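You operate a simulated robot arm through the tools that you are given. There is no shell and no other tool. Be economical: measure what you need, move in short steps, check, and stop when the job is done.

You are at the controls of a simulated two-armed robot. One attempt, no reset.

Task
Take the large stone weight with an ochre hook and put it on top of the orange card. Then put two of the blue clips from the top of the dark table on the bottom board of the tall shelf. Then open the right cupboard door. Keep to this order. Set down upright: blue clip.

The check looks at the end state, three seconds after you hand in, the way a careful person would. Anything else that was tipped, shoved, dropped, spilled or broken makes it a failure.

Robot
Two 7-joint arms with two-finger parallel grippers on one trunk, on a base that drives. Base frame: it is fixed to the floor where the robot stands at the start and does not move with it; the origin is under the middle of the robot, x ahead of it, y to its left, z up. Units: mm, rad, N and s.
The left shoulder is at the start at [60, 189, 1153], the right one opposite. With the tool pointing down near the work surface each hand reaches from about 100 to 640 mm from the robot's upright axis, wherever it stands, measured 20 degrees to its own side. Places, roughly: bottom board of the tall shelf [4000, 2800, 400]; right cupboard door [-1200, -6600, 400]. Payload 3.43 kg a hand.
The tool frame of a hand sits at the grasp point between the pads (the TCP): z along the fingers, y along the line on which they close. The tips reach 30 mm beyond it. The gripper opens to 94 mm. The fingers are 28 mm wide and 10 mm thick; the gripper's body (50 by 96 mm) begins 55 mm behind the TCP.
Orientation is that of the tool frame in the base frame, as a unit quaternion [w, x, y, z]. With the fingers straight down and closing along the base's y, the tool's x points along the base's -x, its y along +y and its z along -z.

Tools
- The arms move only by the tool arm_command. It takes "left_rows", "right_rows" or both (then of equal length, played together; a hand with none holds still); each is text: rows parted by semicolons, each of 7 numbers parted by spaces: the shift along the tool's x, y, z in mm, then the turn, a rotation vector about the tool's x, y, z in rad, then the gripper command, from -1 (shut) to 1 (fully open), values between in proportion. In form: dx dy dz wx wy wz gripper; .... A call has 1 to 12 rows; each row shifts and turns the commanded pose from where the row before left it, along the tool's axes as they then stand. A row lasts 0.2 s, in which the tool goes at most 50 mm and 0.15 rad; a call with a longer step from one row to the next is refused whole, and so is a gripper value outside its range. Where a pose cannot be reached the arm comes as near as it can. A force on the tool above 40 N (or 10 N above the force at the start of the call, whichever is more), or a blocked arm, ends the call early, and 0.2 s more pass. The fingers move at their own pace (about 153 mm/s each) and stop on an object; they squeeze with about 40 N. The grip force told is the motor's: it shows also when the fingers shut on nothing. Time passes only in rows, and 0.2 s behind the last, so rows that do not move let the fingers close. It gives the time, the measured TCP pose, the force on the tool (base axes), the opening and the grip force at its end, in the units of the frame above (readings bear some noise), with the torque about the TCP (base axes, N m) and any sound that the robot's microphone picked up.
- Cameras (640 x 400 px; columns grow to the right, rows downward): "scene" is now at [0.8, 38.8, 1713.2]; the picture's right is [0.41, -0.91, 0.00], its down [-0.71, -0.32, -0.62] and it looks along [0.57, 0.26, -0.78] (base axes); focal length 259 px, centre (320, 200). "left" rides on the left gripper at [76, -14, -102] in its tool frame; the picture's right is [0.18, 0.98, 0.00], its down [-0.75, 0.14, -0.64] and it looks along [-0.63, 0.12, 0.77] (tool axes); focal length 243 px, centre (320, 200). "right" rides on the right gripper at [76, 14, -102] in its tool frame; the picture's right is [-0.18, 0.98, 0.00], its down [-0.75, -0.14, -0.64] and it looks along [-0.63, -0.12, 0.77] (tool axes); focal length 243 px, centre (320, 200). There is no depth. A picture from a camera that has moved, and an enlarged one, comes with that camera's place and axes in the base frame and with its lens. The place of the scene camera against the robot may be out by one fixed shift of up to 25 mm in any direction.
- get_image(camera): a new picture of that camera. The clock stands still meanwhile.
- raise_lower(by): slides the trunk up (or, below 0, down) by that many mm; the arms and the scene camera ride with it, the base frame stays. It gives what a move gives, with no picture.
- drive_base(legs): drives the robot by 1 to 6 legs, each [ahead, left, turn to the left] in mm, mm and rad, along the robot's own axes; the way and the turn of a leg run together, so that a leg with both is an arc; at most 1500 mm and 3.142 rad a leg. The arms and the cameras ride along, it lands a little off, and it stops where it bumps. It gives what a move gives.
- aim_head(pan, tilt): turns the head with the scene camera to pan (to the left, within 1.501 rad either way) and tilt (down, from -0.506 to 1.204), counted from straight ahead of the robot. It gives what a move gives.
- inspect(camera, box): a new picture of the part [left, top, right, bottom] of that camera's present view, enlarged. The clock stands still meanwhile.
- close_job(): hands the job in; it is judged then, once.

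Work in short steps. Places have to be worked out from the pictures, the camera data and where the tool is seen: move nearer, look again, correct. Check each grasp and each placing, and mend what went wrong. You have 165 turns and 130 pictures in all, those below and enlarged ones among them. Open the grippers and draw the arms clear of the work before you hand the job in, unless the task says otherwise; then end with one line.

The tools are called by a JSON object that holds its "method" and its "body". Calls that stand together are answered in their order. arm_command: Moves the arms, as the interface text tells. Its arguments: {"type":"object","properties":{"left_rows":{"type":"string"},"right_rows":{"type":"string"}},"required":[]} The other tools are called the same way: raise_lower (by) slides the trunk up or down; drive_base (legs) drives the base; aim_head (pan, tilt) turns the head that bears the scene camera; get_image (camera) takes a picture; inspect (camera, box) takes an enlarged picture of a part of a camera's view; close_job () hands the job in.

At the start:

```text
time: 0.0
left_position: [349.5, 444.5, 1101.9]
left_tool_rot: [0.0, 0.001, 1.0, 0.0]
left_contact_force: [-0.1, 0.7, -0.7]
left_moment: [0.02, -0.01, 0.03]
left_opening: 94.0
left_finger_force: 0.0
right_position: [285.8, -8.8, 1131.8]
right_tool_rot: [0.0, 0.0, 1.0, 0.001]
right_contact_force: [0.0, 0.5, 0.5]
right_moment: [0.01, -0.01, 0.0]
right_opening: 93.8
right_finger_force: 0.1
trunk travel left (down, up): [-825.0, 165.0]
robot x, y, heading: [1.3, -1.3, -0.002]
head pan, tilt: [0.428, 0.897]
```

scene: 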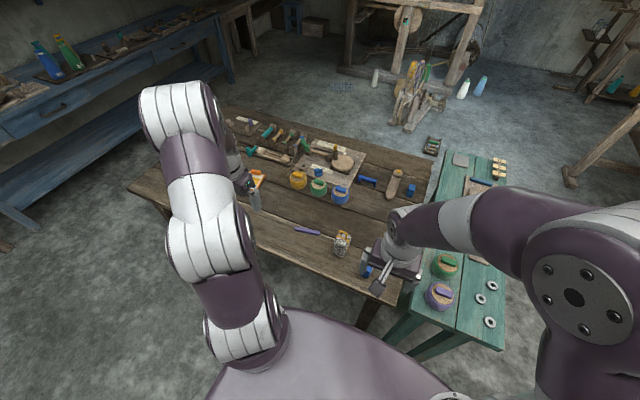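
right: 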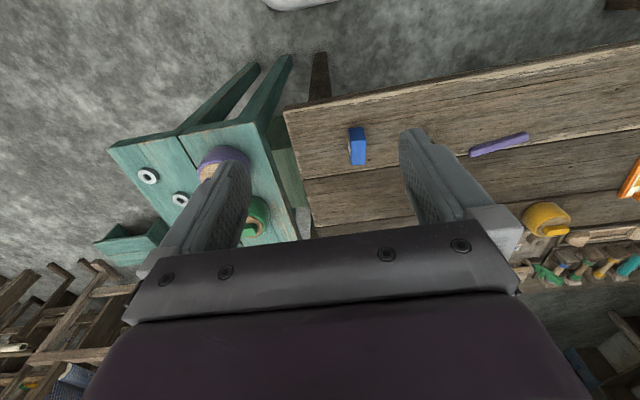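
left: 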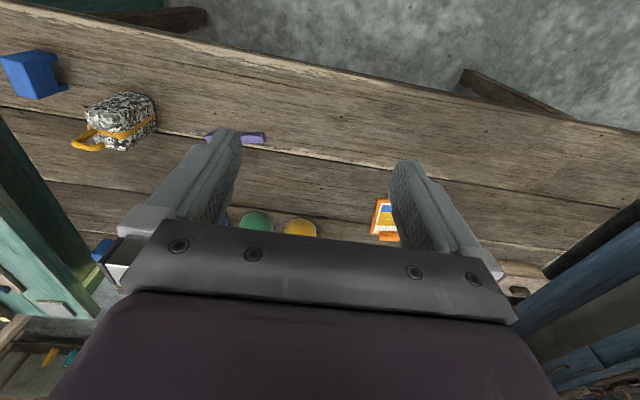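

The table lies ahead with a stone weight (ochre hook) near the middle and an orange card to the left. I take enlarged views first.

{"method": "inspect", "body": {"camera": "scene", "box": [220, 100, 420, 225]}}

{"method": "inspect", "body": {"camera": "scene", "box": [220, 160, 420, 285]}}

{"method": "inspect", "body": {"camera": "left", "box": [0, 30, 320, 230]}}

```text
3.20 times, centred on (320, 162) of scene
camera zoom: at [0.8, 38.8, 1713.2], right [0.41, -0.91, 0.0], down [-0.71, -0.32, -0.62], along [0.57, 0.26, -0.78], focal length 828 px, centre (320, 320)
```

zoom: 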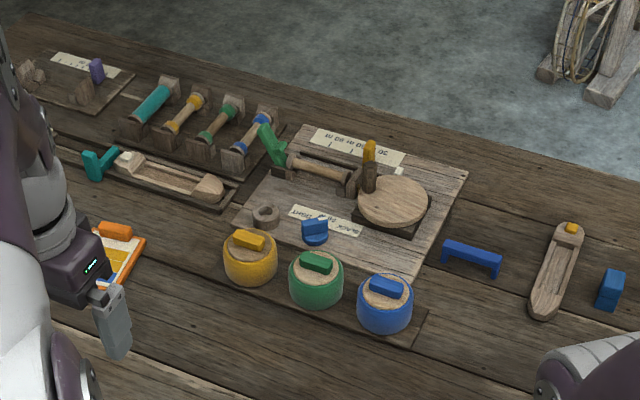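

```text
3.20 times, centred on (320, 222) of scene
camera zoom: at [0.8, 38.8, 1713.2], right [0.41, -0.91, 0.0], down [-0.71, -0.32, -0.62], along [0.57, 0.26, -0.78], focal length 828 px, centre (320, 128)
```

zoom: 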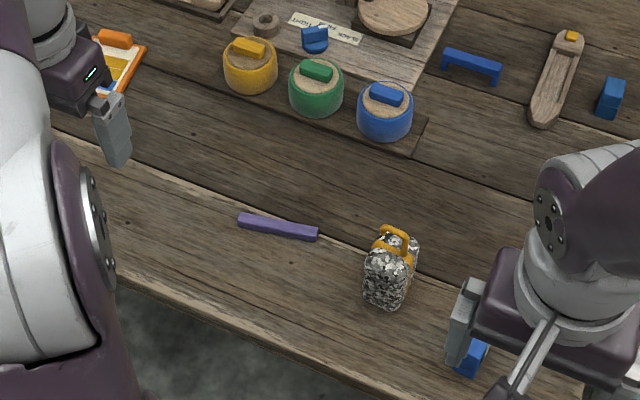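

```text
2.00 times, centred on (160, 130) of left
camera zoom: at [275.4, 431.0, 1204.9], right [-0.18, 0.98, 0.0], down [0.75, 0.14, 0.64], along [0.63, 0.12, -0.77], focal length 485 px, centre (640, 340)
```

zoom: 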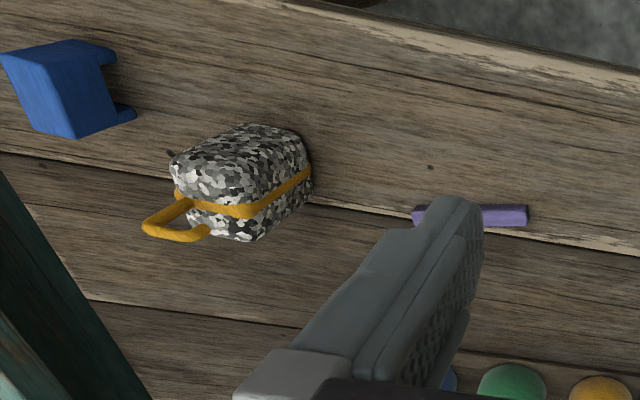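

The stone with the ochre hook is around [490,145] and the orange card around [660,665]. I move the right hand off to the right and bring the left hand toward the stone for clearer views.

{"method": "arm_command", "body": {"left_rows": "0 -40 0 0 0 0 1;0 -40 0 0 0 0 1;0 -40 0 0 0 0 1;0 -40 0 0 0 0 1;0 -40 0 0 0 0 1;0 -40 0 0 0 0 1", "right_rows": "0 -40 0 0 0 0 1;0 -40 0 0 0 0 1;0 -40 0 0 0 0 1;0 -40 0 0 0 0 1;0 -40 0 0 0 0 1;0 -40 0 0 0 0 1"}}

{"method": "get_image", "body": {"camera": "left"}}

{"method": "get_image", "body": {"camera": "scene"}}

```text
time: 1.4
left_position: [351.5, 202.6, 1102.5]
left_tool_rot: [0.0, 0.0, 1.0, 0.001]
left_contact_force: [-1.0, -1.0, -1.0]
left_moment: [0.01, -0.01, 0.01]
left_opening: 93.9
left_finger_force: 0.0
right_position: [286.1, -250.6, 1131.8]
right_tool_rot: [0.0, -0.001, 1.0, 0.001]
right_contact_force: [-0.2, 0.2, -0.3]
right_moment: [0.01, 0.0, -0.03]
right_opening: 93.8
right_finger_force: 0.1
trunk travel left (down, up): [-825.0, 165.0]
robot x, y, heading: [0.0, 0.3, 0.003]
head pan, tilt: [0.428, 0.897]
```

```text
123 pictures are left
camera left: at [275.4, 188.5, 1204.9], right [-0.18, 0.98, 0.0], down [0.75, 0.14, 0.64], along [0.63, 0.12, -0.77], focal length 243 px, centre (320, 200)
```

left: 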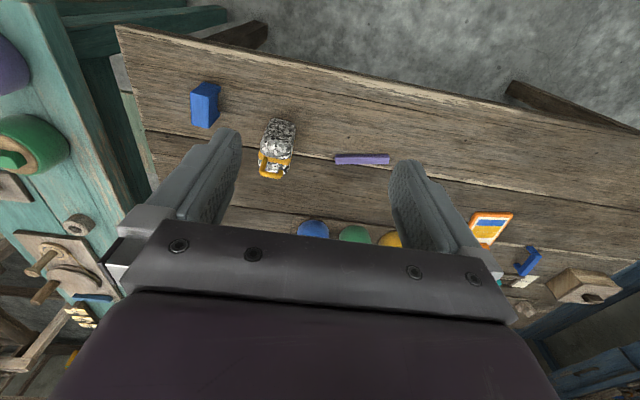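

```text
122 pictures are left
camera scene: at [0.9, 36.1, 1713.3], right [0.41, -0.91, 0.0], down [-0.71, -0.32, -0.62], along [0.57, 0.26, -0.78], focal length 259 px, centre (320, 200)
```

scene: 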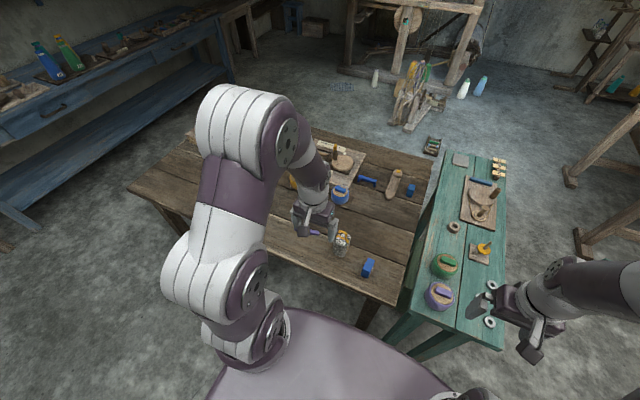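

Several blue items are now visible. I take enlarged views of the blue candidates.

{"method": "inspect", "body": {"camera": "scene", "box": [320, 155, 440, 290]}}

{"method": "inspect", "body": {"camera": "left", "box": [420, 190, 580, 310]}}

{"method": "inspect", "body": {"camera": "left", "box": [160, 60, 320, 200]}}

```text
2.96 times, centred on (380, 222) of scene
camera zoom: at [0.9, 36.1, 1713.3], right [0.41, -0.91, 0.0], down [-0.71, -0.32, -0.62], along [0.57, 0.26, -0.78], focal length 767 px, centre (142, 133)
```

zoom: 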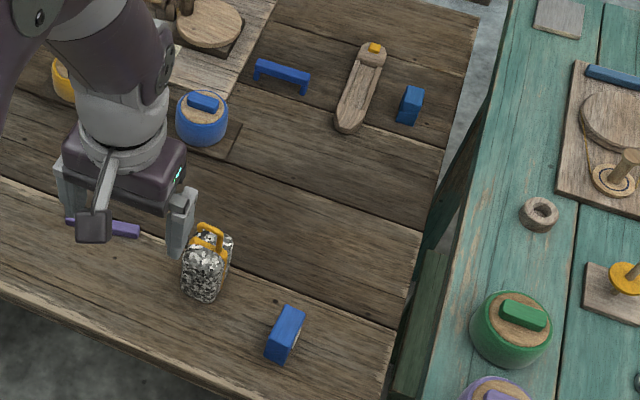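

```text
3.33 times, centred on (500, 250) of left
camera zoom: at [275.4, 188.5, 1204.9], right [-0.18, 0.98, 0.0], down [0.75, 0.14, 0.64], along [0.63, 0.12, -0.77], focal length 809 px, centre (-280, 33)
```

zoom: 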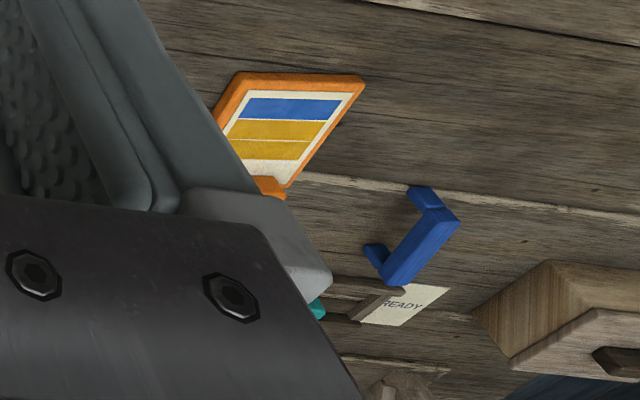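

```text
2.86 times, centred on (240, 130) of left
camera zoom: at [275.4, 188.5, 1204.9], right [-0.18, 0.98, 0.0], down [0.75, 0.14, 0.64], along [0.63, 0.12, -0.77], focal length 693 px, centre (549, 400)
```

zoom: 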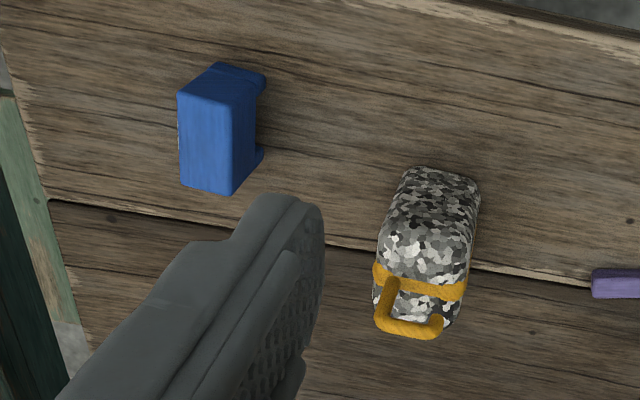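

Stone and clips are identified roughly. Before I commit, I look around for other stone weights and to see the rooms' layout.

{"method": "aim_head", "body": {"pan": -0.7, "tilt": 0.8}}

{"method": "get_image", "body": {"camera": "scene"}}

{"method": "aim_head", "body": {"pan": 0.6, "tilt": 0.3}}

{"method": "get_image", "body": {"camera": "scene"}}

```text
time: 2.8
left_position: [351.7, 205.3, 1100.9]
left_tool_rot: [0.0, 0.0, 1.0, 0.0]
left_contact_force: [0.0, -0.2, 0.5]
left_moment: [0.01, 0.0, -0.01]
left_opening: 93.9
left_finger_force: 0.0
right_position: [285.7, -248.5, 1132.4]
right_tool_rot: [0.0, 0.001, 1.0, 0.0]
right_contact_force: [0.0, -0.2, 0.7]
right_moment: [-0.01, -0.03, -0.02]
right_opening: 94.1
right_finger_force: 0.1
trunk travel left (down, up): [-825.0, 165.0]
robot x, y, heading: [2.5, 2.2, 0.002]
head pan, tilt: [-0.7, 0.799]
```

```text
118 pictures are left
camera scene: at [-6.4, -44.4, 1720.9], right [-0.64, -0.77, 0.0], down [-0.55, 0.46, -0.7], along [0.53, -0.45, -0.72], focal length 259 px, centre (320, 200)
```

scene: 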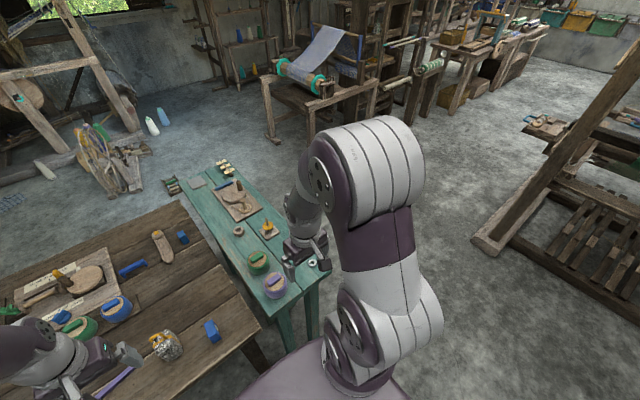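

```text
time: 4.2
left_position: [352.9, 204.7, 1101.1]
left_tool_rot: [0.0, 0.0, 1.0, 0.0]
left_contact_force: [-0.2, -0.3, 0.2]
left_moment: [-0.03, 0.01, 0.0]
left_opening: 93.9
left_finger_force: 0.1
right_position: [284.8, -247.9, 1133.4]
right_tool_rot: [0.0, 0.0, 1.0, 0.001]
right_contact_force: [0.2, -0.7, -0.1]
right_moment: [-0.01, 0.01, 0.0]
right_opening: 94.0
right_finger_force: 0.0
trunk travel left (down, up): [-825.0, 165.0]
robot x, y, heading: [1.5, -1.2, 0.0]
head pan, tilt: [0.6, 0.3]
```

```text
117 pictures are left
camera scene: at [9.0, 59.9, 1765.3], right [0.56, -0.83, 0.0], down [-0.24, -0.17, -0.96], along [0.79, 0.54, -0.3], focal length 259 px, centre (320, 200)
```

scene: 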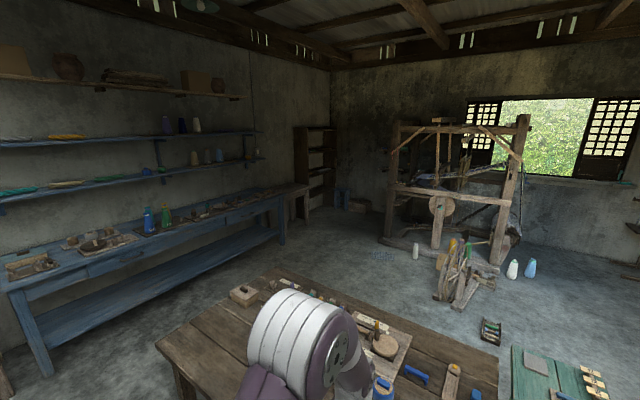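

No other stone weights are near. The stone is at about [496,146]; I move the left hand above it at z≈960 and look.

{"method": "arm_command", "body": {"left_rows": "-28 -11.6 28 0 0 0 1;-28 -11.6 28 0 0 0 1;-28 -11.6 28 0 0 0 1;-28 -11.6 28 0 0 0 1;-28 -11.6 28 0 0 0 1"}}

{"method": "aim_head", "body": {"pan": 0.3, "tilt": 1.0}}

{"method": "get_image", "body": {"camera": "left"}}

{"method": "get_image", "body": {"camera": "scene"}}

```text
time: 5.4
left_position: [492.9, 146.3, 960.0]
left_tool_rot: [-0.002, 0.001, 1.0, 0.0]
left_contact_force: [0.1, 0.4, -0.1]
left_moment: [-0.03, 0.01, -0.02]
left_opening: 94.0
left_finger_force: 0.0
right_position: [287.6, -247.9, 1132.5]
right_tool_rot: [-0.001, 0.0, 1.0, 0.0]
right_contact_force: [0.4, 0.2, 0.3]
right_moment: [0.02, -0.02, 0.04]
right_opening: 94.1
right_finger_force: 0.2
trunk travel left (down, up): [-825.0, 165.0]
robot x, y, heading: [0.6, -1.9, 0.002]
head pan, tilt: [0.6, 0.3]
```

```text
time: 6.5
left_position: [492.5, 146.6, 960.9]
left_tool_rot: [0.0, 0.001, 1.0, 0.0]
left_contact_force: [0.4, 1.0, 0.2]
left_moment: [0.0, -0.02, -0.03]
left_opening: 93.7
left_finger_force: 0.0
right_position: [285.8, -248.4, 1132.6]
right_tool_rot: [-0.001, 0.0, 1.0, 0.0]
right_contact_force: [0.1, -1.0, 0.1]
right_moment: [0.0, 0.0, 0.01]
right_opening: 93.7
right_finger_force: 0.0
trunk travel left (down, up): [-825.0, 165.0]
robot x, y, heading: [2.4, -5.9, 0.0]
head pan, tilt: [0.3, 1.0]
```

```text
116 pictures are left
camera left: at [415.7, 133.2, 1065.2], right [-0.18, 0.98, 0.0], down [0.75, 0.14, 0.64], along [0.63, 0.12, -0.77], focal length 243 px, centre (320, 200)
```

left: 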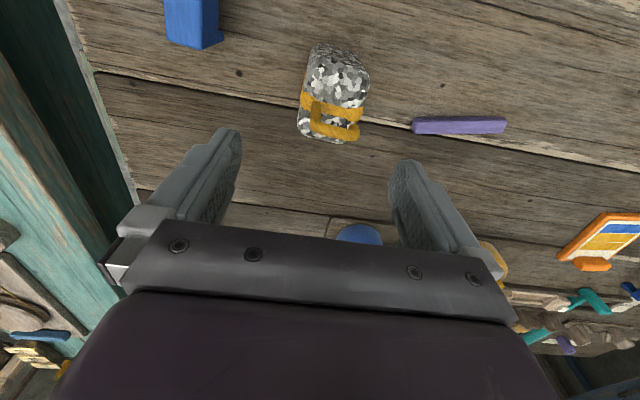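

```text
115 pictures are left
camera scene: at [-1.1, 27.9, 1705.8], right [0.3, -0.96, 0.0], down [-0.8, -0.25, -0.54], along [0.52, 0.16, -0.84], focal length 259 px, centre (320, 200)
```

scene: 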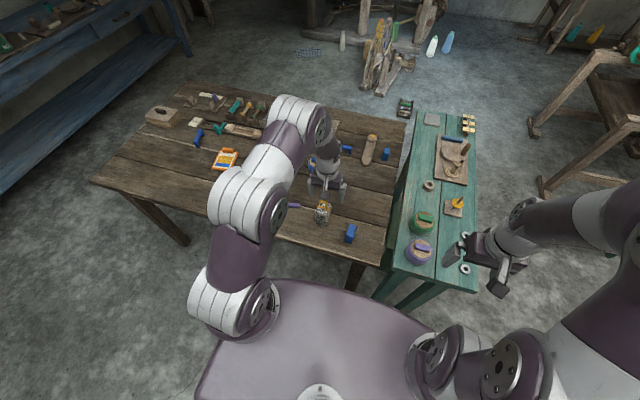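

I enlarge the stone to judge its outline and yaw.

{"method": "inspect", "body": {"camera": "left", "box": [240, 20, 440, 160]}}

{"method": "inspect", "body": {"camera": "scene", "box": [290, 170, 370, 250]}}

```text
2.86 times, centred on (340, 90) of left
camera zoom: at [415.7, 133.2, 1065.2], right [-0.18, 0.98, 0.0], down [0.75, 0.14, 0.64], along [0.63, 0.12, -0.77], focal length 693 px, centre (263, 514)
```

zoom: 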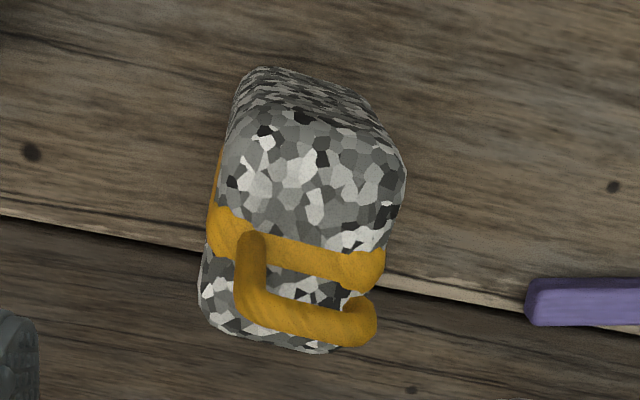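

```text
5.00 times, centred on (330, 210) of scene
camera zoom: at [-1.1, 27.9, 1705.8], right [0.3, -0.96, 0.0], down [-0.8, -0.25, -0.54], along [0.52, 0.16, -0.84], focal length 1294 px, centre (270, 150)
```

zoom: 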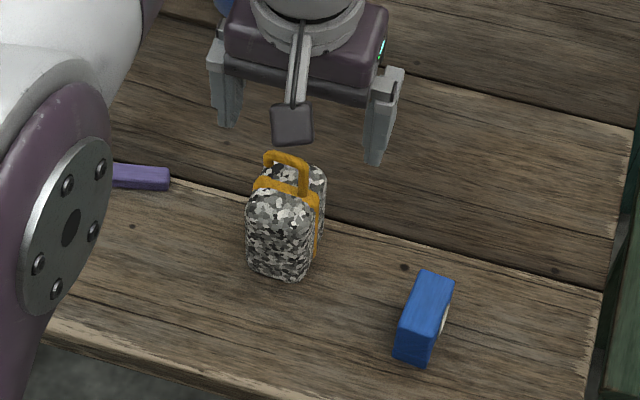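

The stone is about 55 wide (y) by 70 (x), centre about [487,158], top about 845 with the hook above. I go down over it, closing along y.

{"method": "arm_command", "body": {"left_rows": "5 11 0 0 0 0 1;0 0 30 0 0 0 1;0 0 30 0 0 0 1"}}

{"method": "get_image", "body": {"camera": "left"}}

```text
time: 7.3
left_position: [487.0, 157.9, 901.2]
left_tool_rot: [0.0, -0.001, 1.0, 0.0]
left_contact_force: [-0.5, -0.8, -0.4]
left_moment: [-0.03, -0.01, 0.02]
left_opening: 94.1
left_finger_force: 0.1
right_position: [286.2, -247.8, 1132.3]
right_tool_rot: [0.0, 0.0, 1.0, 0.0]
right_contact_force: [-0.3, -0.5, 0.0]
right_moment: [0.03, -0.01, 0.0]
right_opening: 94.0
right_finger_force: 0.1
trunk travel left (down, up): [-825.0, 165.0]
robot x, y, heading: [-0.7, -1.1, -0.001]
head pan, tilt: [0.3, 1.0]
```

```text
112 pictures are left
camera left: at [411.5, 144.3, 1004.6], right [-0.18, 0.98, 0.0], down [0.75, 0.14, 0.64], along [0.63, 0.12, -0.77], focal length 243 px, centre (320, 200)
```

left: 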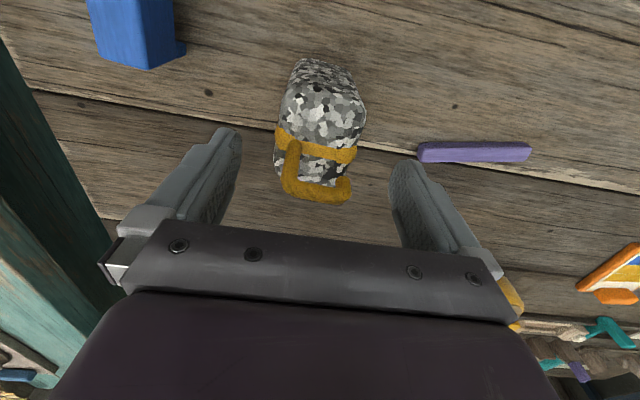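

The stone sits centred between the fingers. I descend to z≈835 and close.

{"method": "arm_command", "body": {"left_rows": "0 0 22 0 0 0 1;0 0 22 0 0 0 1;0 0 22 0 0 0 1;0 0 0 0 0 0 -1;0 0 0 0 0 0 -1;0 0 0 0 0 0 -1"}}

{"method": "get_image", "body": {"camera": "left"}}

```text
time: 7.9
left_position: [489.1, 158.9, 865.2]
left_tool_rot: [0.003, 0.0, 1.0, 0.001]
left_contact_force: [-3.6, -1.0, 6.6]
left_moment: [0.0, -0.13, 0.0]
left_opening: 94.1
left_finger_force: 0.0
right_position: [285.2, -248.2, 1132.8]
right_tool_rot: [-0.001, 0.001, 1.0, 0.0]
right_contact_force: [0.7, 0.3, 0.1]
right_moment: [0.0, -0.01, 0.01]
right_opening: 93.8
right_finger_force: 0.1
trunk travel left (down, up): [-825.0, 165.0]
robot x, y, heading: [2.8, -3.4, -0.002]
head pan, tilt: [0.3, 1.0]
stopped in row 3 (left hand): the force on the tool passed its limit (the readings are from after the stop); the commanded pose is now the measured one
```

```text
111 pictures are left
camera left: at [411.8, 144.1, 968.0], right [-0.18, 0.98, 0.0], down [0.75, 0.14, 0.65], along [0.63, 0.12, -0.76], focal length 243 px, centre (320, 200)
```

left: 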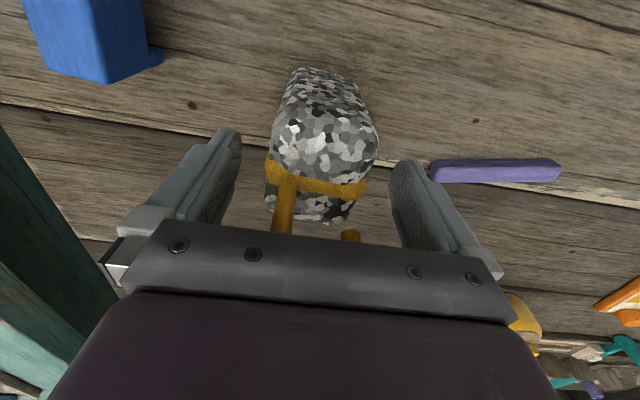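

The palm touched the hook, so the stone is taller than I judged. I back off a little and close here.

{"method": "arm_command", "body": {"left_rows": "0 0 -4 0 0 0 1;0 0 0 0 0 0 -1;0 0 0 0 0 0 -1;0 0 0 0 0 0 -1"}}

{"method": "inspect", "body": {"camera": "scene", "box": [280, 160, 380, 250]}}

{"method": "get_image", "body": {"camera": "left"}}

```text
time: 8.9
left_position: [490.3, 158.2, 868.9]
left_tool_rot: [0.003, 0.0, 1.0, 0.0]
left_contact_force: [1.0, -0.3, 2.8]
left_moment: [0.14, 0.2, -0.02]
left_opening: 54.2
left_finger_force: 40.1
right_position: [286.5, -248.2, 1132.9]
right_tool_rot: [0.0, -0.001, 1.0, 0.001]
right_contact_force: [-0.3, -0.3, 0.4]
right_moment: [0.0, 0.01, 0.01]
right_opening: 94.0
right_finger_force: 0.1
trunk travel left (down, up): [-825.0, 165.0]
robot x, y, heading: [-2.0, -4.4, -0.0]
head pan, tilt: [0.3, 1.0]
```

```text
4.44 times, centred on (330, 205) of scene
camera zoom: at [-1.5, 27.6, 1705.8], right [0.3, -0.96, 0.0], down [-0.8, -0.25, -0.54], along [0.52, 0.16, -0.84], focal length 1150 px, centre (276, 178)
```

zoom: 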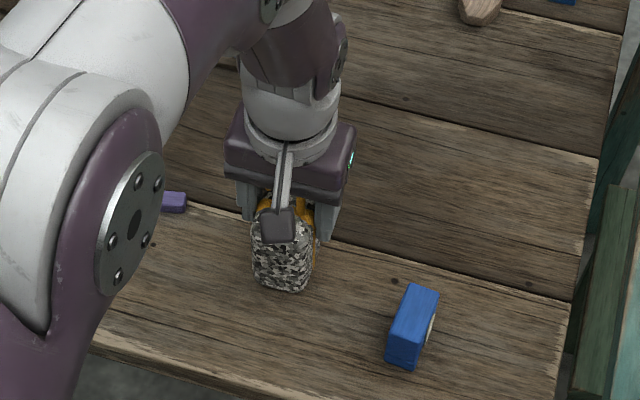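

```text
109 pictures are left
camera left: at [413.4, 144.2, 971.6], right [-0.18, 0.98, 0.0], down [0.75, 0.14, 0.65], along [0.64, 0.12, -0.76], focal length 243 px, centre (320, 200)
```

left: 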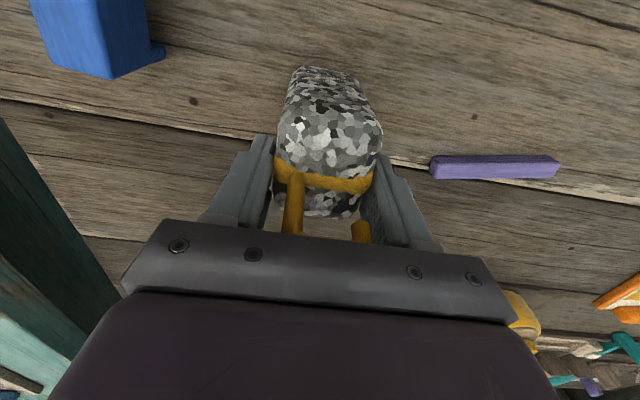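

Gripped at 54 mm. I lift a bit and look at whether it holds.

{"method": "arm_command", "body": {"left_rows": "0 0 -10 0 0 0 -1;0 0 -20 0 0 0 -1;0 0 -20 0 0 0 -1"}}

{"method": "get_image", "body": {"camera": "left"}}

{"method": "inspect", "body": {"camera": "scene", "box": [270, 130, 390, 250]}}

```text
time: 9.7
left_position: [489.8, 158.1, 918.4]
left_tool_rot: [0.002, 0.0, 1.0, 0.0]
left_contact_force: [-0.7, -0.4, -4.9]
left_moment: [-0.02, -0.05, -0.02]
left_opening: 54.0
left_finger_force: 40.0
right_position: [286.6, -247.2, 1132.3]
right_tool_rot: [0.0, 0.0, 1.0, 0.0]
right_contact_force: [0.0, -0.4, -0.1]
right_moment: [0.02, 0.04, -0.01]
right_opening: 94.0
right_finger_force: 0.0
trunk travel left (down, up): [-825.0, 165.0]
robot x, y, heading: [1.5, 0.1, -0.001]
head pan, tilt: [0.3, 1.0]
```

```text
108 pictures are left
camera left: at [412.5, 144.0, 1021.6], right [-0.18, 0.98, 0.0], down [0.75, 0.14, 0.65], along [0.63, 0.12, -0.76], focal length 243 px, centre (320, 200)
```

left: 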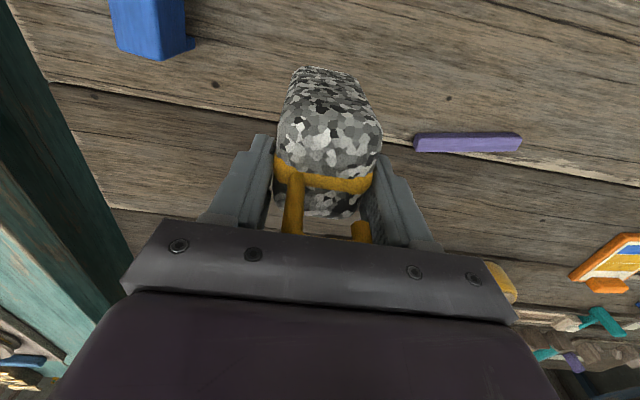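

```text
3.33 times, centred on (330, 190) of scene
camera zoom: at [-1.2, 28.1, 1705.7], right [0.3, -0.96, 0.0], down [-0.8, -0.25, -0.54], along [0.52, 0.16, -0.84], focal length 863 px, centre (287, 233)
```

zoom: 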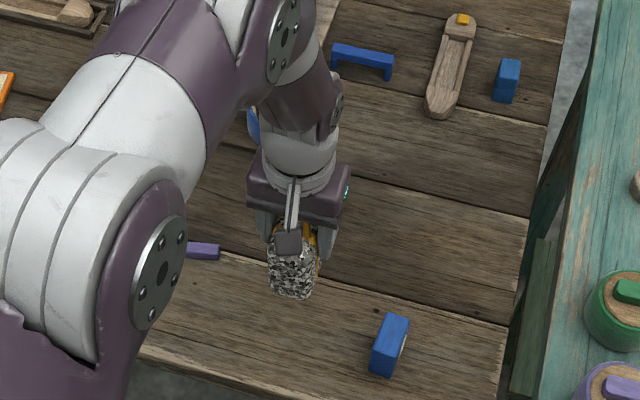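

It is held, about 0.5 kg. Before driving left I look straight down to judge the clearance between my base and the table edge.

{"method": "arm_command", "body": {"left_rows": "0 0 -30 0 0 0 -1;0 0 -30 0 0 0 -1"}}

{"method": "aim_head", "body": {"pan": 0.9, "tilt": 1.1}}

{"method": "get_image", "body": {"camera": "scene"}}

```text
time: 10.3
left_position: [487.8, 156.9, 977.9]
left_tool_rot: [0.002, 0.0, 1.0, 0.0]
left_contact_force: [0.6, 0.0, -5.1]
left_moment: [-0.01, -0.07, 0.02]
left_opening: 54.1
left_finger_force: 40.2
right_position: [285.7, -248.0, 1133.4]
right_tool_rot: [0.0, -0.001, 1.0, 0.0]
right_contact_force: [0.7, 1.6, 0.1]
right_moment: [-0.04, 0.0, 0.01]
right_opening: 94.2
right_finger_force: 0.1
trunk travel left (down, up): [-825.0, 165.0]
robot x, y, heading: [-0.9, -0.8, 0.001]
head pan, tilt: [0.3, 1.0]
```

```text
time: 11.3
left_position: [488.9, 158.2, 979.1]
left_tool_rot: [0.002, 0.0, 1.0, 0.0]
left_contact_force: [-0.2, -0.1, -5.1]
left_moment: [-0.01, -0.07, -0.02]
left_opening: 54.4
left_finger_force: 40.3
right_position: [287.1, -246.8, 1132.4]
right_tool_rot: [0.0, -0.001, 1.0, 0.001]
right_contact_force: [0.1, 0.4, -0.2]
right_moment: [0.02, 0.01, -0.02]
right_opening: 93.9
right_finger_force: 0.0
trunk travel left (down, up): [-825.0, 165.0]
robot x, y, heading: [0.1, -3.1, -0.001]
head pan, tilt: [0.901, 1.1]
```

```text
106 pictures are left
camera scene: at [-28.3, 56.9, 1699.2], right [0.78, -0.62, 0.0], down [-0.55, -0.7, -0.45], along [0.28, 0.36, -0.89], focal length 259 px, centre (320, 200)
```

scene: 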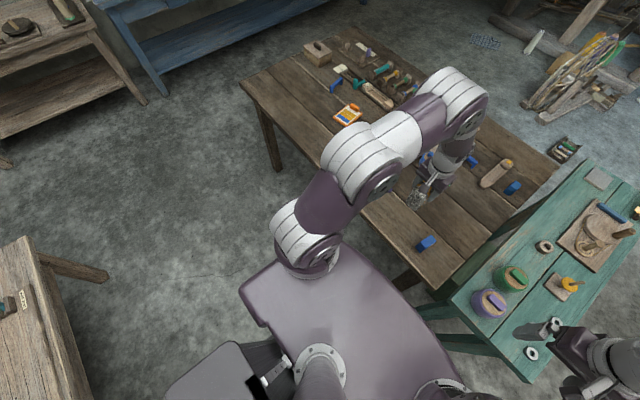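

The body cap is well above the table and the way to the left is clear. I drive left 540 mm.

{"method": "drive_base", "body": {"legs": [[0, 540, 0]]}}

{"method": "aim_head", "body": {"pan": 0.0, "tilt": 0.95}}

{"method": "get_image", "body": {"camera": "scene"}}

{"method": "get_image", "body": {"camera": "left"}}

```text
time: 14.4
left_position: [492.2, 699.5, 977.8]
left_tool_rot: [0.002, 0.002, 1.0, 0.001]
left_contact_force: [0.0, -0.4, -6.2]
left_moment: [0.0, -0.04, 0.01]
left_opening: 54.5
left_finger_force: 39.8
right_position: [285.6, 294.2, 1131.6]
right_tool_rot: [0.0, 0.002, 1.0, 0.0]
right_contact_force: [0.2, -0.5, -0.3]
right_moment: [0.03, -0.03, 0.0]
right_opening: 94.2
right_finger_force: 0.0
trunk travel left (down, up): [-825.0, 165.0]
robot x, y, heading: [-1.6, 547.8, -0.001]
head pan, tilt: [0.901, 1.1]
```

```text
time: 15.6
left_position: [490.3, 698.9, 977.8]
left_tool_rot: [0.002, 0.002, 1.0, 0.0]
left_contact_force: [0.0, -0.8, -5.7]
left_moment: [0.03, -0.07, -0.01]
left_opening: 54.2
left_finger_force: 40.1
right_position: [285.8, 293.9, 1132.9]
right_tool_rot: [-0.001, 0.002, 1.0, 0.001]
right_contact_force: [-1.4, 0.8, 0.1]
right_moment: [0.0, 0.0, 0.01]
right_opening: 94.1
right_finger_force: 0.0
trunk travel left (down, up): [-825.0, 165.0]
robot x, y, heading: [-0.8, 544.7, -0.002]
head pan, tilt: [0.0, 0.949]
```

```text
105 pictures are left
camera scene: at [6.3, 551.2, 1709.4], right [0.0, -1.0, 0.0], down [-0.81, 0.0, -0.58], along [0.58, 0.0, -0.81], focal length 259 px, centre (320, 200)
```

scene: 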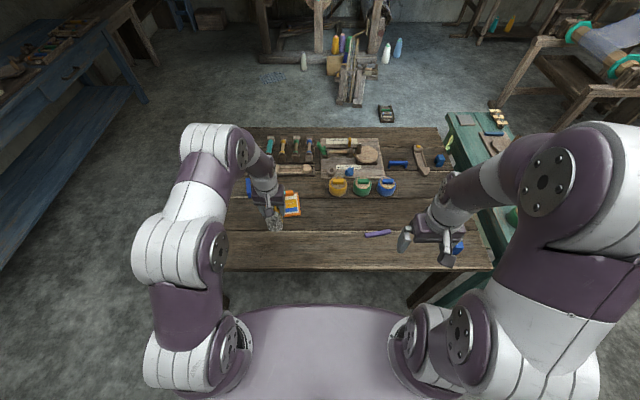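

```text
104 pictures are left
camera left: at [414.2, 685.8, 1081.0], right [-0.18, 0.98, 0.0], down [0.75, 0.14, 0.65], along [0.63, 0.12, -0.76], focal length 243 px, centre (320, 200)
```

left: 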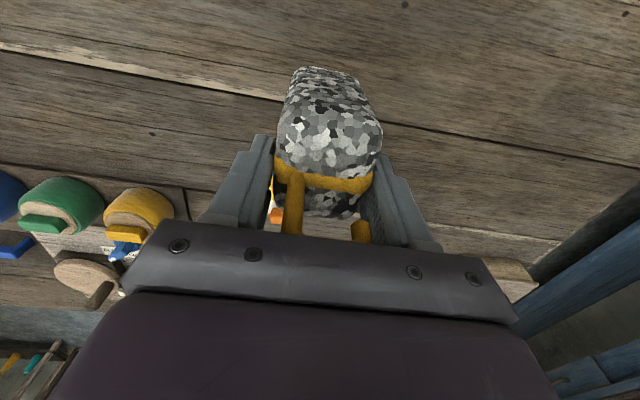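

The card shows just beyond the held stone. I enlarge it to place its centre.

{"method": "inspect", "body": {"camera": "scene", "box": [220, 150, 340, 250]}}

{"method": "inspect", "body": {"camera": "scene", "box": [360, 130, 480, 210]}}

```text
4.00 times, centred on (280, 200) of scene
camera zoom: at [6.3, 551.2, 1709.4], right [0.0, -1.0, 0.0], down [-0.81, 0.0, -0.58], along [0.58, 0.0, -0.81], focal length 1035 px, centre (480, 200)
```

zoom: 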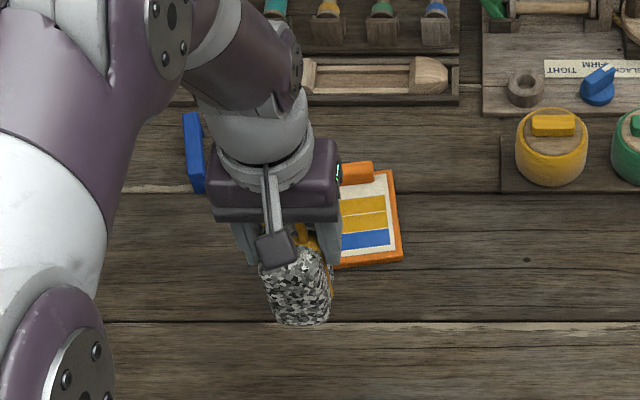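

```text
5.00 times, centred on (420, 170) of scene
camera zoom: at [6.3, 551.2, 1709.4], right [0.0, -1.0, 0.0], down [-0.81, 0.0, -0.58], along [0.58, 0.0, -0.81], focal length 1294 px, centre (-180, 350)
```

zoom: 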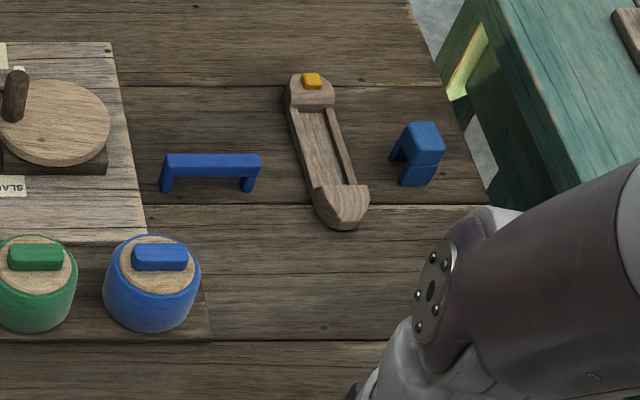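

The card's centre comes out near [640,667] with a tab at its far end. I drive ahead gently by 70 mm for reach and move the hand left to see the whole card.

{"method": "drive_base", "body": {"legs": [[70, 0, 0]]}}

{"method": "arm_command", "body": {"left_rows": "0 45 0 0 0 0 -1;0 45 0 0 0 0 -1;0 30 0 0 0 0 -1"}}

{"method": "inspect", "body": {"camera": "scene", "box": [220, 150, 340, 250]}}

{"method": "get_image", "body": {"camera": "left"}}

```text
time: 16.6
left_position: [559.4, 698.6, 978.5]
left_tool_rot: [0.002, 0.002, 1.0, 0.0]
left_contact_force: [-0.8, -0.3, -4.3]
left_moment: [0.01, -0.06, -0.01]
left_opening: 54.1
left_finger_force: 40.2
right_position: [354.4, 294.2, 1132.9]
right_tool_rot: [0.001, 0.002, 1.0, 0.0]
right_contact_force: [-0.7, -0.5, -0.3]
right_moment: [0.01, 0.01, -0.02]
right_opening: 94.1
right_finger_force: 0.0
trunk travel left (down, up): [-825.0, 165.0]
robot x, y, heading: [70.0, 542.2, -0.006]
head pan, tilt: [0.0, 0.949]
```

```text
time: 17.4
left_position: [561.6, 820.9, 978.6]
left_tool_rot: [0.001, 0.001, 1.0, -0.001]
left_contact_force: [0.0, 0.2, -5.5]
left_moment: [0.03, -0.04, -0.03]
left_opening: 54.2
left_finger_force: 40.0
right_position: [357.8, 294.0, 1131.0]
right_tool_rot: [0.0, 0.002, 1.0, 0.0]
right_contact_force: [0.4, 1.2, -0.2]
right_moment: [-0.02, 0.03, -0.03]
right_opening: 94.1
right_finger_force: 0.0
trunk travel left (down, up): [-825.0, 165.0]
robot x, y, heading: [68.7, 542.9, -0.001]
head pan, tilt: [0.0, 0.949]
```

```text
4.00 times, centred on (280, 200) of scene
camera zoom: at [77.5, 551.4, 1709.3], right [0.0, -1.0, 0.0], down [-0.81, 0.0, -0.58], along [0.58, 0.0, -0.81], focal length 1035 px, centre (480, 200)
```

zoom: 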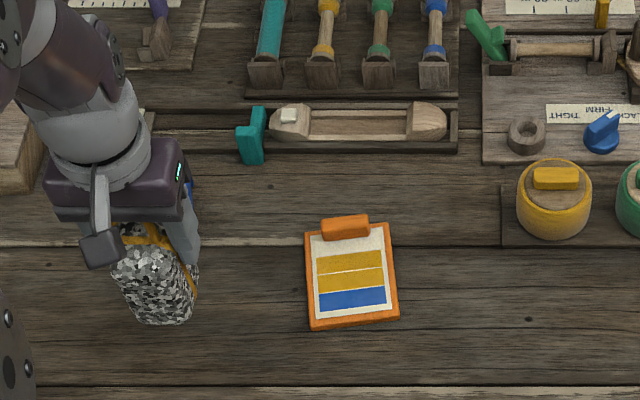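

```text
100 pictures are left
camera left: at [485.7, 806.6, 1080.6], right [-0.18, 0.98, 0.0], down [0.75, 0.14, 0.64], along [0.63, 0.12, -0.77], focal length 243 px, centre (320, 200)
```

left: 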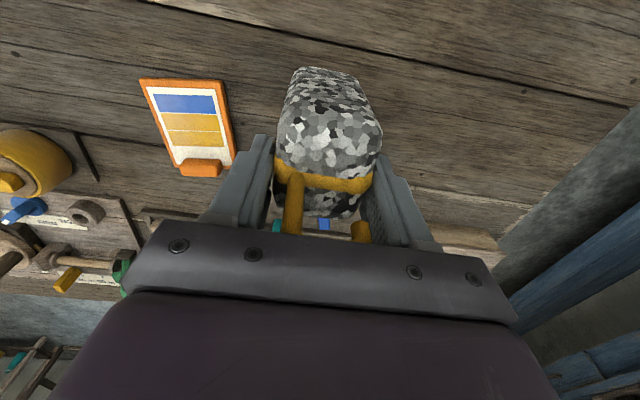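

The card's flat area is centred near [629,679], turned about 10°. I move the stone over it and turn it to match.

{"method": "arm_command", "body": {"left_rows": "-18.6 -35.2 0 0 0 0 -1;-18.6 -35.2 0 0 0 0 -1;-18.6 -35.2 0 0 0 0 -1;-18.6 -35.2 0 0 0 0 -1;0 0 10 0 0 -0.085 -1;0 0 10 0 0 -0.085 -1"}}

{"method": "inspect", "body": {"camera": "scene", "box": [220, 150, 340, 250]}}

{"method": "get_image", "body": {"camera": "left"}}

```text
time: 18.9
left_position: [635.5, 678.3, 958.2]
left_tool_rot: [0.001, -0.084, 0.996, -0.002]
left_contact_force: [0.9, 0.2, -6.0]
left_moment: [-0.02, -0.05, -0.02]
left_opening: 54.1
left_finger_force: 39.9
right_position: [355.9, 293.5, 1133.5]
right_tool_rot: [-0.001, 0.001, 1.0, 0.001]
right_contact_force: [0.3, -0.5, 0.5]
right_moment: [0.0, 0.0, 0.04]
right_opening: 94.1
right_finger_force: 0.1
trunk travel left (down, up): [-825.0, 165.0]
robot x, y, heading: [67.1, 545.3, -0.003]
head pan, tilt: [0.0, 0.949]
```

```text
4.00 times, centred on (280, 200) of scene
camera zoom: at [76.0, 550.8, 1709.4], right [0.0, -1.0, 0.0], down [-0.81, 0.0, -0.58], along [0.58, 0.0, -0.81], focal length 1035 px, centre (480, 200)
```

zoom: 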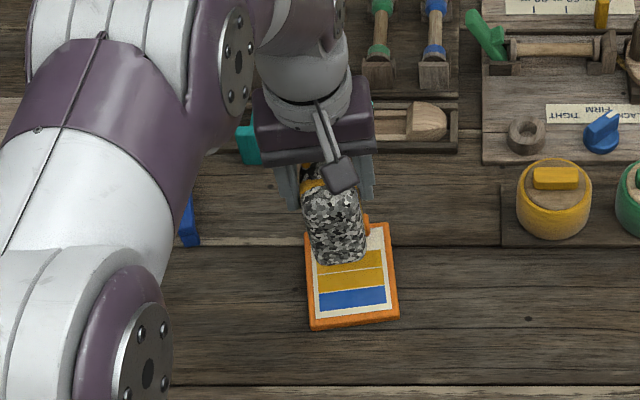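

```text
98 pictures are left
camera left: at [562.3, 651.4, 1061.6], right [-0.35, 0.94, 0.0], down [0.72, 0.26, 0.65], along [0.61, 0.22, -0.76], focal length 243 px, centre (320, 200)
```

left: 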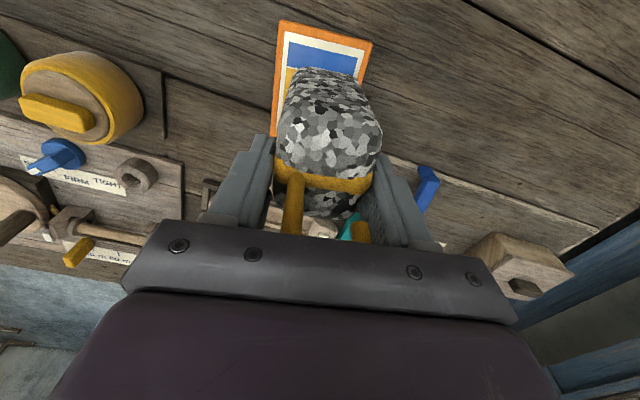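

The stone is well aligned over the card. I descend, slowly near the end.

{"method": "arm_command", "body": {"left_rows": "0 0 25 0 0 0 -1;0 0 25 0 0 0 -1;0 0 12 0 0 0 -1;0 0 5 0 0 0 -1;0 0 4 0 0 0 -1;0 0 3 0 0 0 -1;0 0 3 0 0 0 -1"}}

{"method": "inspect", "body": {"camera": "scene", "box": [240, 170, 320, 240]}}

```text
time: 20.4
left_position: [635.5, 678.0, 880.6]
left_tool_rot: [0.002, -0.084, 0.996, 0.0]
left_contact_force: [0.0, 0.7, -4.9]
left_moment: [-0.01, -0.08, 0.0]
left_opening: 54.7
left_finger_force: 40.4
right_position: [356.1, 293.7, 1132.5]
right_tool_rot: [-0.001, 0.001, 1.0, 0.0]
right_contact_force: [0.3, -0.5, 0.1]
right_moment: [-0.01, -0.01, 0.0]
right_opening: 93.7
right_finger_force: 0.0
trunk travel left (down, up): [-825.0, 165.0]
robot x, y, heading: [69.1, 539.8, -0.005]
head pan, tilt: [0.0, 0.949]
```

```text
5.71 times, centred on (280, 205) of scene
camera zoom: at [76.0, 550.7, 1709.4], right [0.0, -1.0, 0.0], down [-0.81, 0.0, -0.58], along [0.58, 0.0, -0.81], focal length 1479 px, centre (549, 171)
```

zoom: 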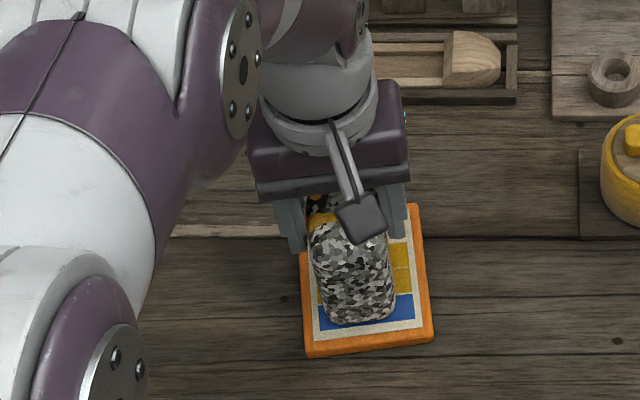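

The stone is still just above the card and well placed. I lower in 2 mm steps until it bears.

{"method": "arm_command", "body": {"left_rows": "0 0 2 0 0 0 -1;0 0 2 0 0 0 -1;0 0 2 0 0 0 -1"}}

```text
time: 21.2
left_position: [635.7, 677.0, 879.5]
left_tool_rot: [0.005, -0.083, 0.997, -0.002]
left_contact_force: [2.2, 0.0, 27.2]
left_moment: [-0.07, 0.62, -0.02]
left_opening: 54.3
left_finger_force: 39.9
right_position: [352.6, 293.4, 1134.1]
right_tool_rot: [0.0, 0.002, 1.0, 0.0]
right_contact_force: [0.1, 0.2, 0.0]
right_moment: [-0.02, 0.04, 0.0]
right_opening: 94.0
right_finger_force: 0.1
trunk travel left (down, up): [-825.0, 165.0]
robot x, y, heading: [71.4, 541.6, -0.005]
head pan, tilt: [0.0, 0.949]
```

It bears on the card (27 N). I back off 4 mm of press, open slowly and lift straight up.

{"method": "arm_command", "body": {"left_rows": "0 0 -4.5 0 0 0 -1;0 0 0 0 0 0 0.3;0 0 0 0 0 0 0.6;0 0 0 0 0 0 1;0 0 0 0 0 0 1;0 0 -25 0 0 0 1;0 0 -40 0 0 0 1;0 0 -45 0 0 0 1;0 0 -45 0 0 0 1"}}

{"method": "get_image", "body": {"camera": "left"}}

{"method": "inspect", "body": {"camera": "scene", "box": [220, 150, 340, 250]}}

```text
time: 23.2
left_position: [633.4, 677.3, 1035.1]
left_tool_rot: [0.002, -0.082, 0.997, 0.0]
left_contact_force: [0.1, -0.7, 0.0]
left_moment: [-0.04, -0.01, 0.01]
left_opening: 93.9
left_finger_force: 0.1
right_position: [354.8, 294.5, 1131.5]
right_tool_rot: [0.0, 0.002, 1.0, 0.0]
right_contact_force: [-0.6, -0.1, -0.4]
right_moment: [0.0, -0.02, 0.02]
right_opening: 94.0
right_finger_force: 0.1
trunk travel left (down, up): [-825.0, 165.0]
robot x, y, heading: [69.5, 542.4, -0.003]
head pan, tilt: [0.0, 0.949]
```

```text
96 pictures are left
camera left: at [559.6, 651.3, 1138.5], right [-0.34, 0.94, 0.0], down [0.72, 0.26, 0.64], along [0.61, 0.22, -0.76], focal length 243 px, centre (320, 200)
```

left: 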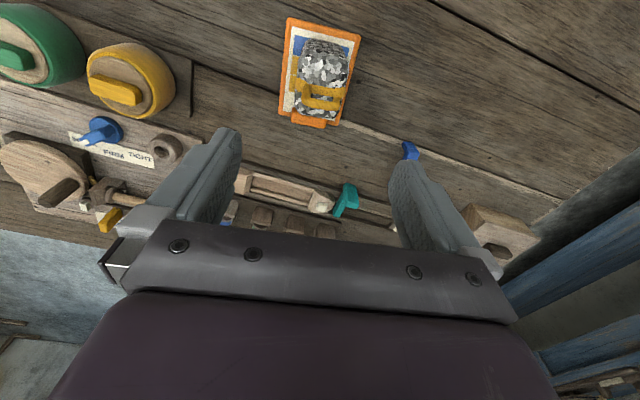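

```text
4.00 times, centred on (280, 200) of scene
camera zoom: at [73.8, 550.2, 1709.3], right [0.0, -1.0, 0.0], down [-0.81, 0.0, -0.58], along [0.58, 0.0, -0.81], focal length 1035 px, centre (480, 200)
```

zoom: 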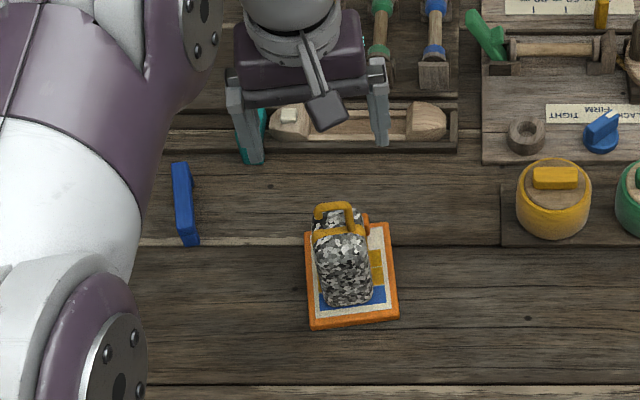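

The stone stands upright on the card. Now I look at the blue clip left of the card with the left hand camera.

{"method": "arm_command", "body": {"left_rows": "0 0 0 0 0 0.083 1;0 0 0 0 0 0.083 1;5 42 0 0 0 0 1;5 42 0 0 0 0 1;5 42 0 0 0 0 1;5 42 0 0 0 0 1"}}

{"method": "get_image", "body": {"camera": "left"}}

{"method": "inspect", "body": {"camera": "left", "box": [220, 60, 420, 200]}}

```text
time: 24.6
left_position: [614.6, 849.1, 1034.0]
left_tool_rot: [0.001, 0.0, 1.0, -0.001]
left_contact_force: [-0.6, 0.5, -0.4]
left_moment: [-0.04, -0.01, -0.02]
left_opening: 93.9
left_finger_force: 0.0
right_position: [355.8, 295.3, 1133.3]
right_tool_rot: [0.0, 0.002, 1.0, 0.0]
right_contact_force: [0.9, 0.4, -0.5]
right_moment: [-0.01, -0.01, 0.01]
right_opening: 94.1
right_finger_force: 0.1
trunk travel left (down, up): [-825.0, 165.0]
robot x, y, heading: [69.7, 542.1, -0.002]
head pan, tilt: [0.0, 0.949]
```

```text
94 pictures are left
camera left: at [537.4, 835.0, 1137.7], right [-0.18, 0.98, 0.0], down [0.75, 0.14, 0.64], along [0.63, 0.12, -0.76], focal length 243 px, centre (320, 200)
```

left: 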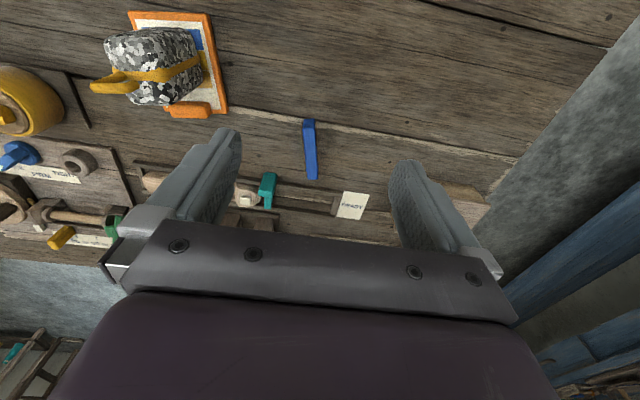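

```text
2.86 times, centred on (320, 130) of left
camera zoom: at [537.4, 835.0, 1137.7], right [-0.18, 0.98, 0.0], down [0.75, 0.14, 0.64], along [0.63, 0.12, -0.76], focal length 693 px, centre (320, 400)
```

zoom: 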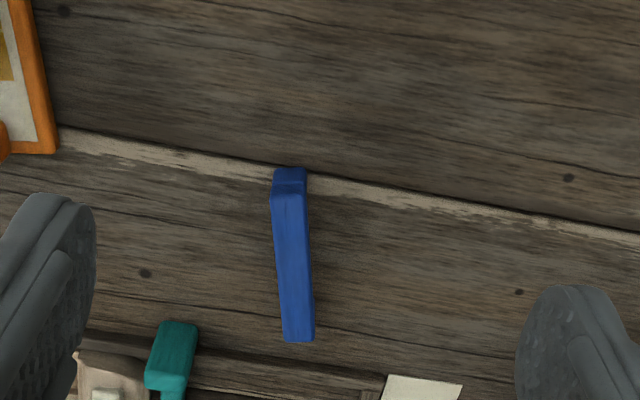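

This clip is an arch standing on its two legs, centre about [718,857], turned ~12°, top near 806. It's a bit far, so I drive ahead 90 mm carefully (the cap is above the table).

{"method": "drive_base", "body": {"legs": [[90, 0, 0]]}}

{"method": "get_image", "body": {"camera": "left"}}

{"method": "get_image", "body": {"camera": "right"}}

{"method": "get_image", "body": {"camera": "scene"}}

```text
time: 25.8
left_position: [704.0, 847.0, 1035.7]
left_tool_rot: [0.003, 0.0, 1.0, 0.001]
left_contact_force: [0.0, -0.2, -0.4]
left_moment: [-0.01, 0.01, -0.01]
left_opening: 94.2
left_finger_force: 0.1
right_position: [445.0, 293.7, 1132.4]
right_tool_rot: [0.0, 0.002, 1.0, 0.0]
right_contact_force: [0.1, 0.1, -0.5]
right_moment: [0.0, 0.03, -0.01]
right_opening: 94.0
right_finger_force: 0.0
trunk travel left (down, up): [-825.0, 165.0]
robot x, y, heading: [161.9, 547.8, -0.003]
head pan, tilt: [0.0, 0.949]
```

```text
92 pictures are left
camera left: at [627.3, 833.2, 1138.4], right [-0.18, 0.98, 0.0], down [0.75, 0.14, 0.65], along [0.63, 0.12, -0.76], focal length 243 px, centre (320, 200)
```

left: 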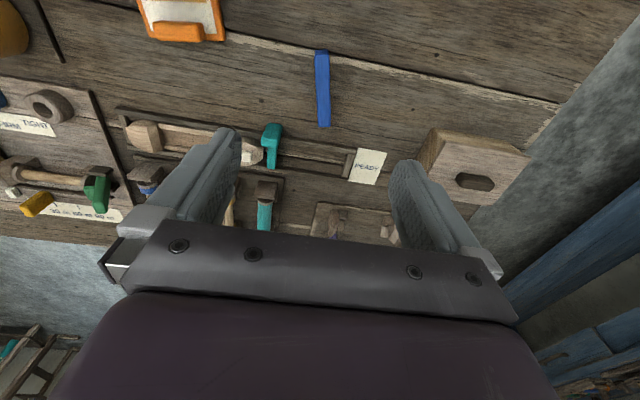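

```text
91 pictures are left
camera right: at [369.2, 308.9, 1235.9], right [0.19, 0.98, 0.0], down [0.75, -0.14, 0.64], along [0.63, -0.12, -0.77], focal length 243 px, centre (320, 200)
```

right: 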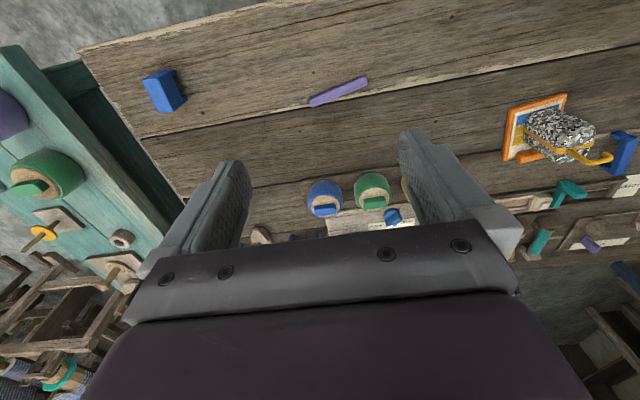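

```text
90 pictures are left
camera scene: at [164.7, 550.5, 1709.4], right [0.0, -1.0, 0.0], down [-0.81, 0.0, -0.58], along [0.58, 0.0, -0.81], focal length 259 px, centre (320, 200)
```

scene: 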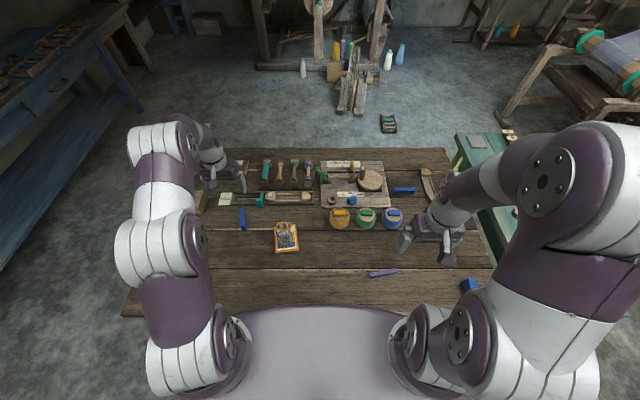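

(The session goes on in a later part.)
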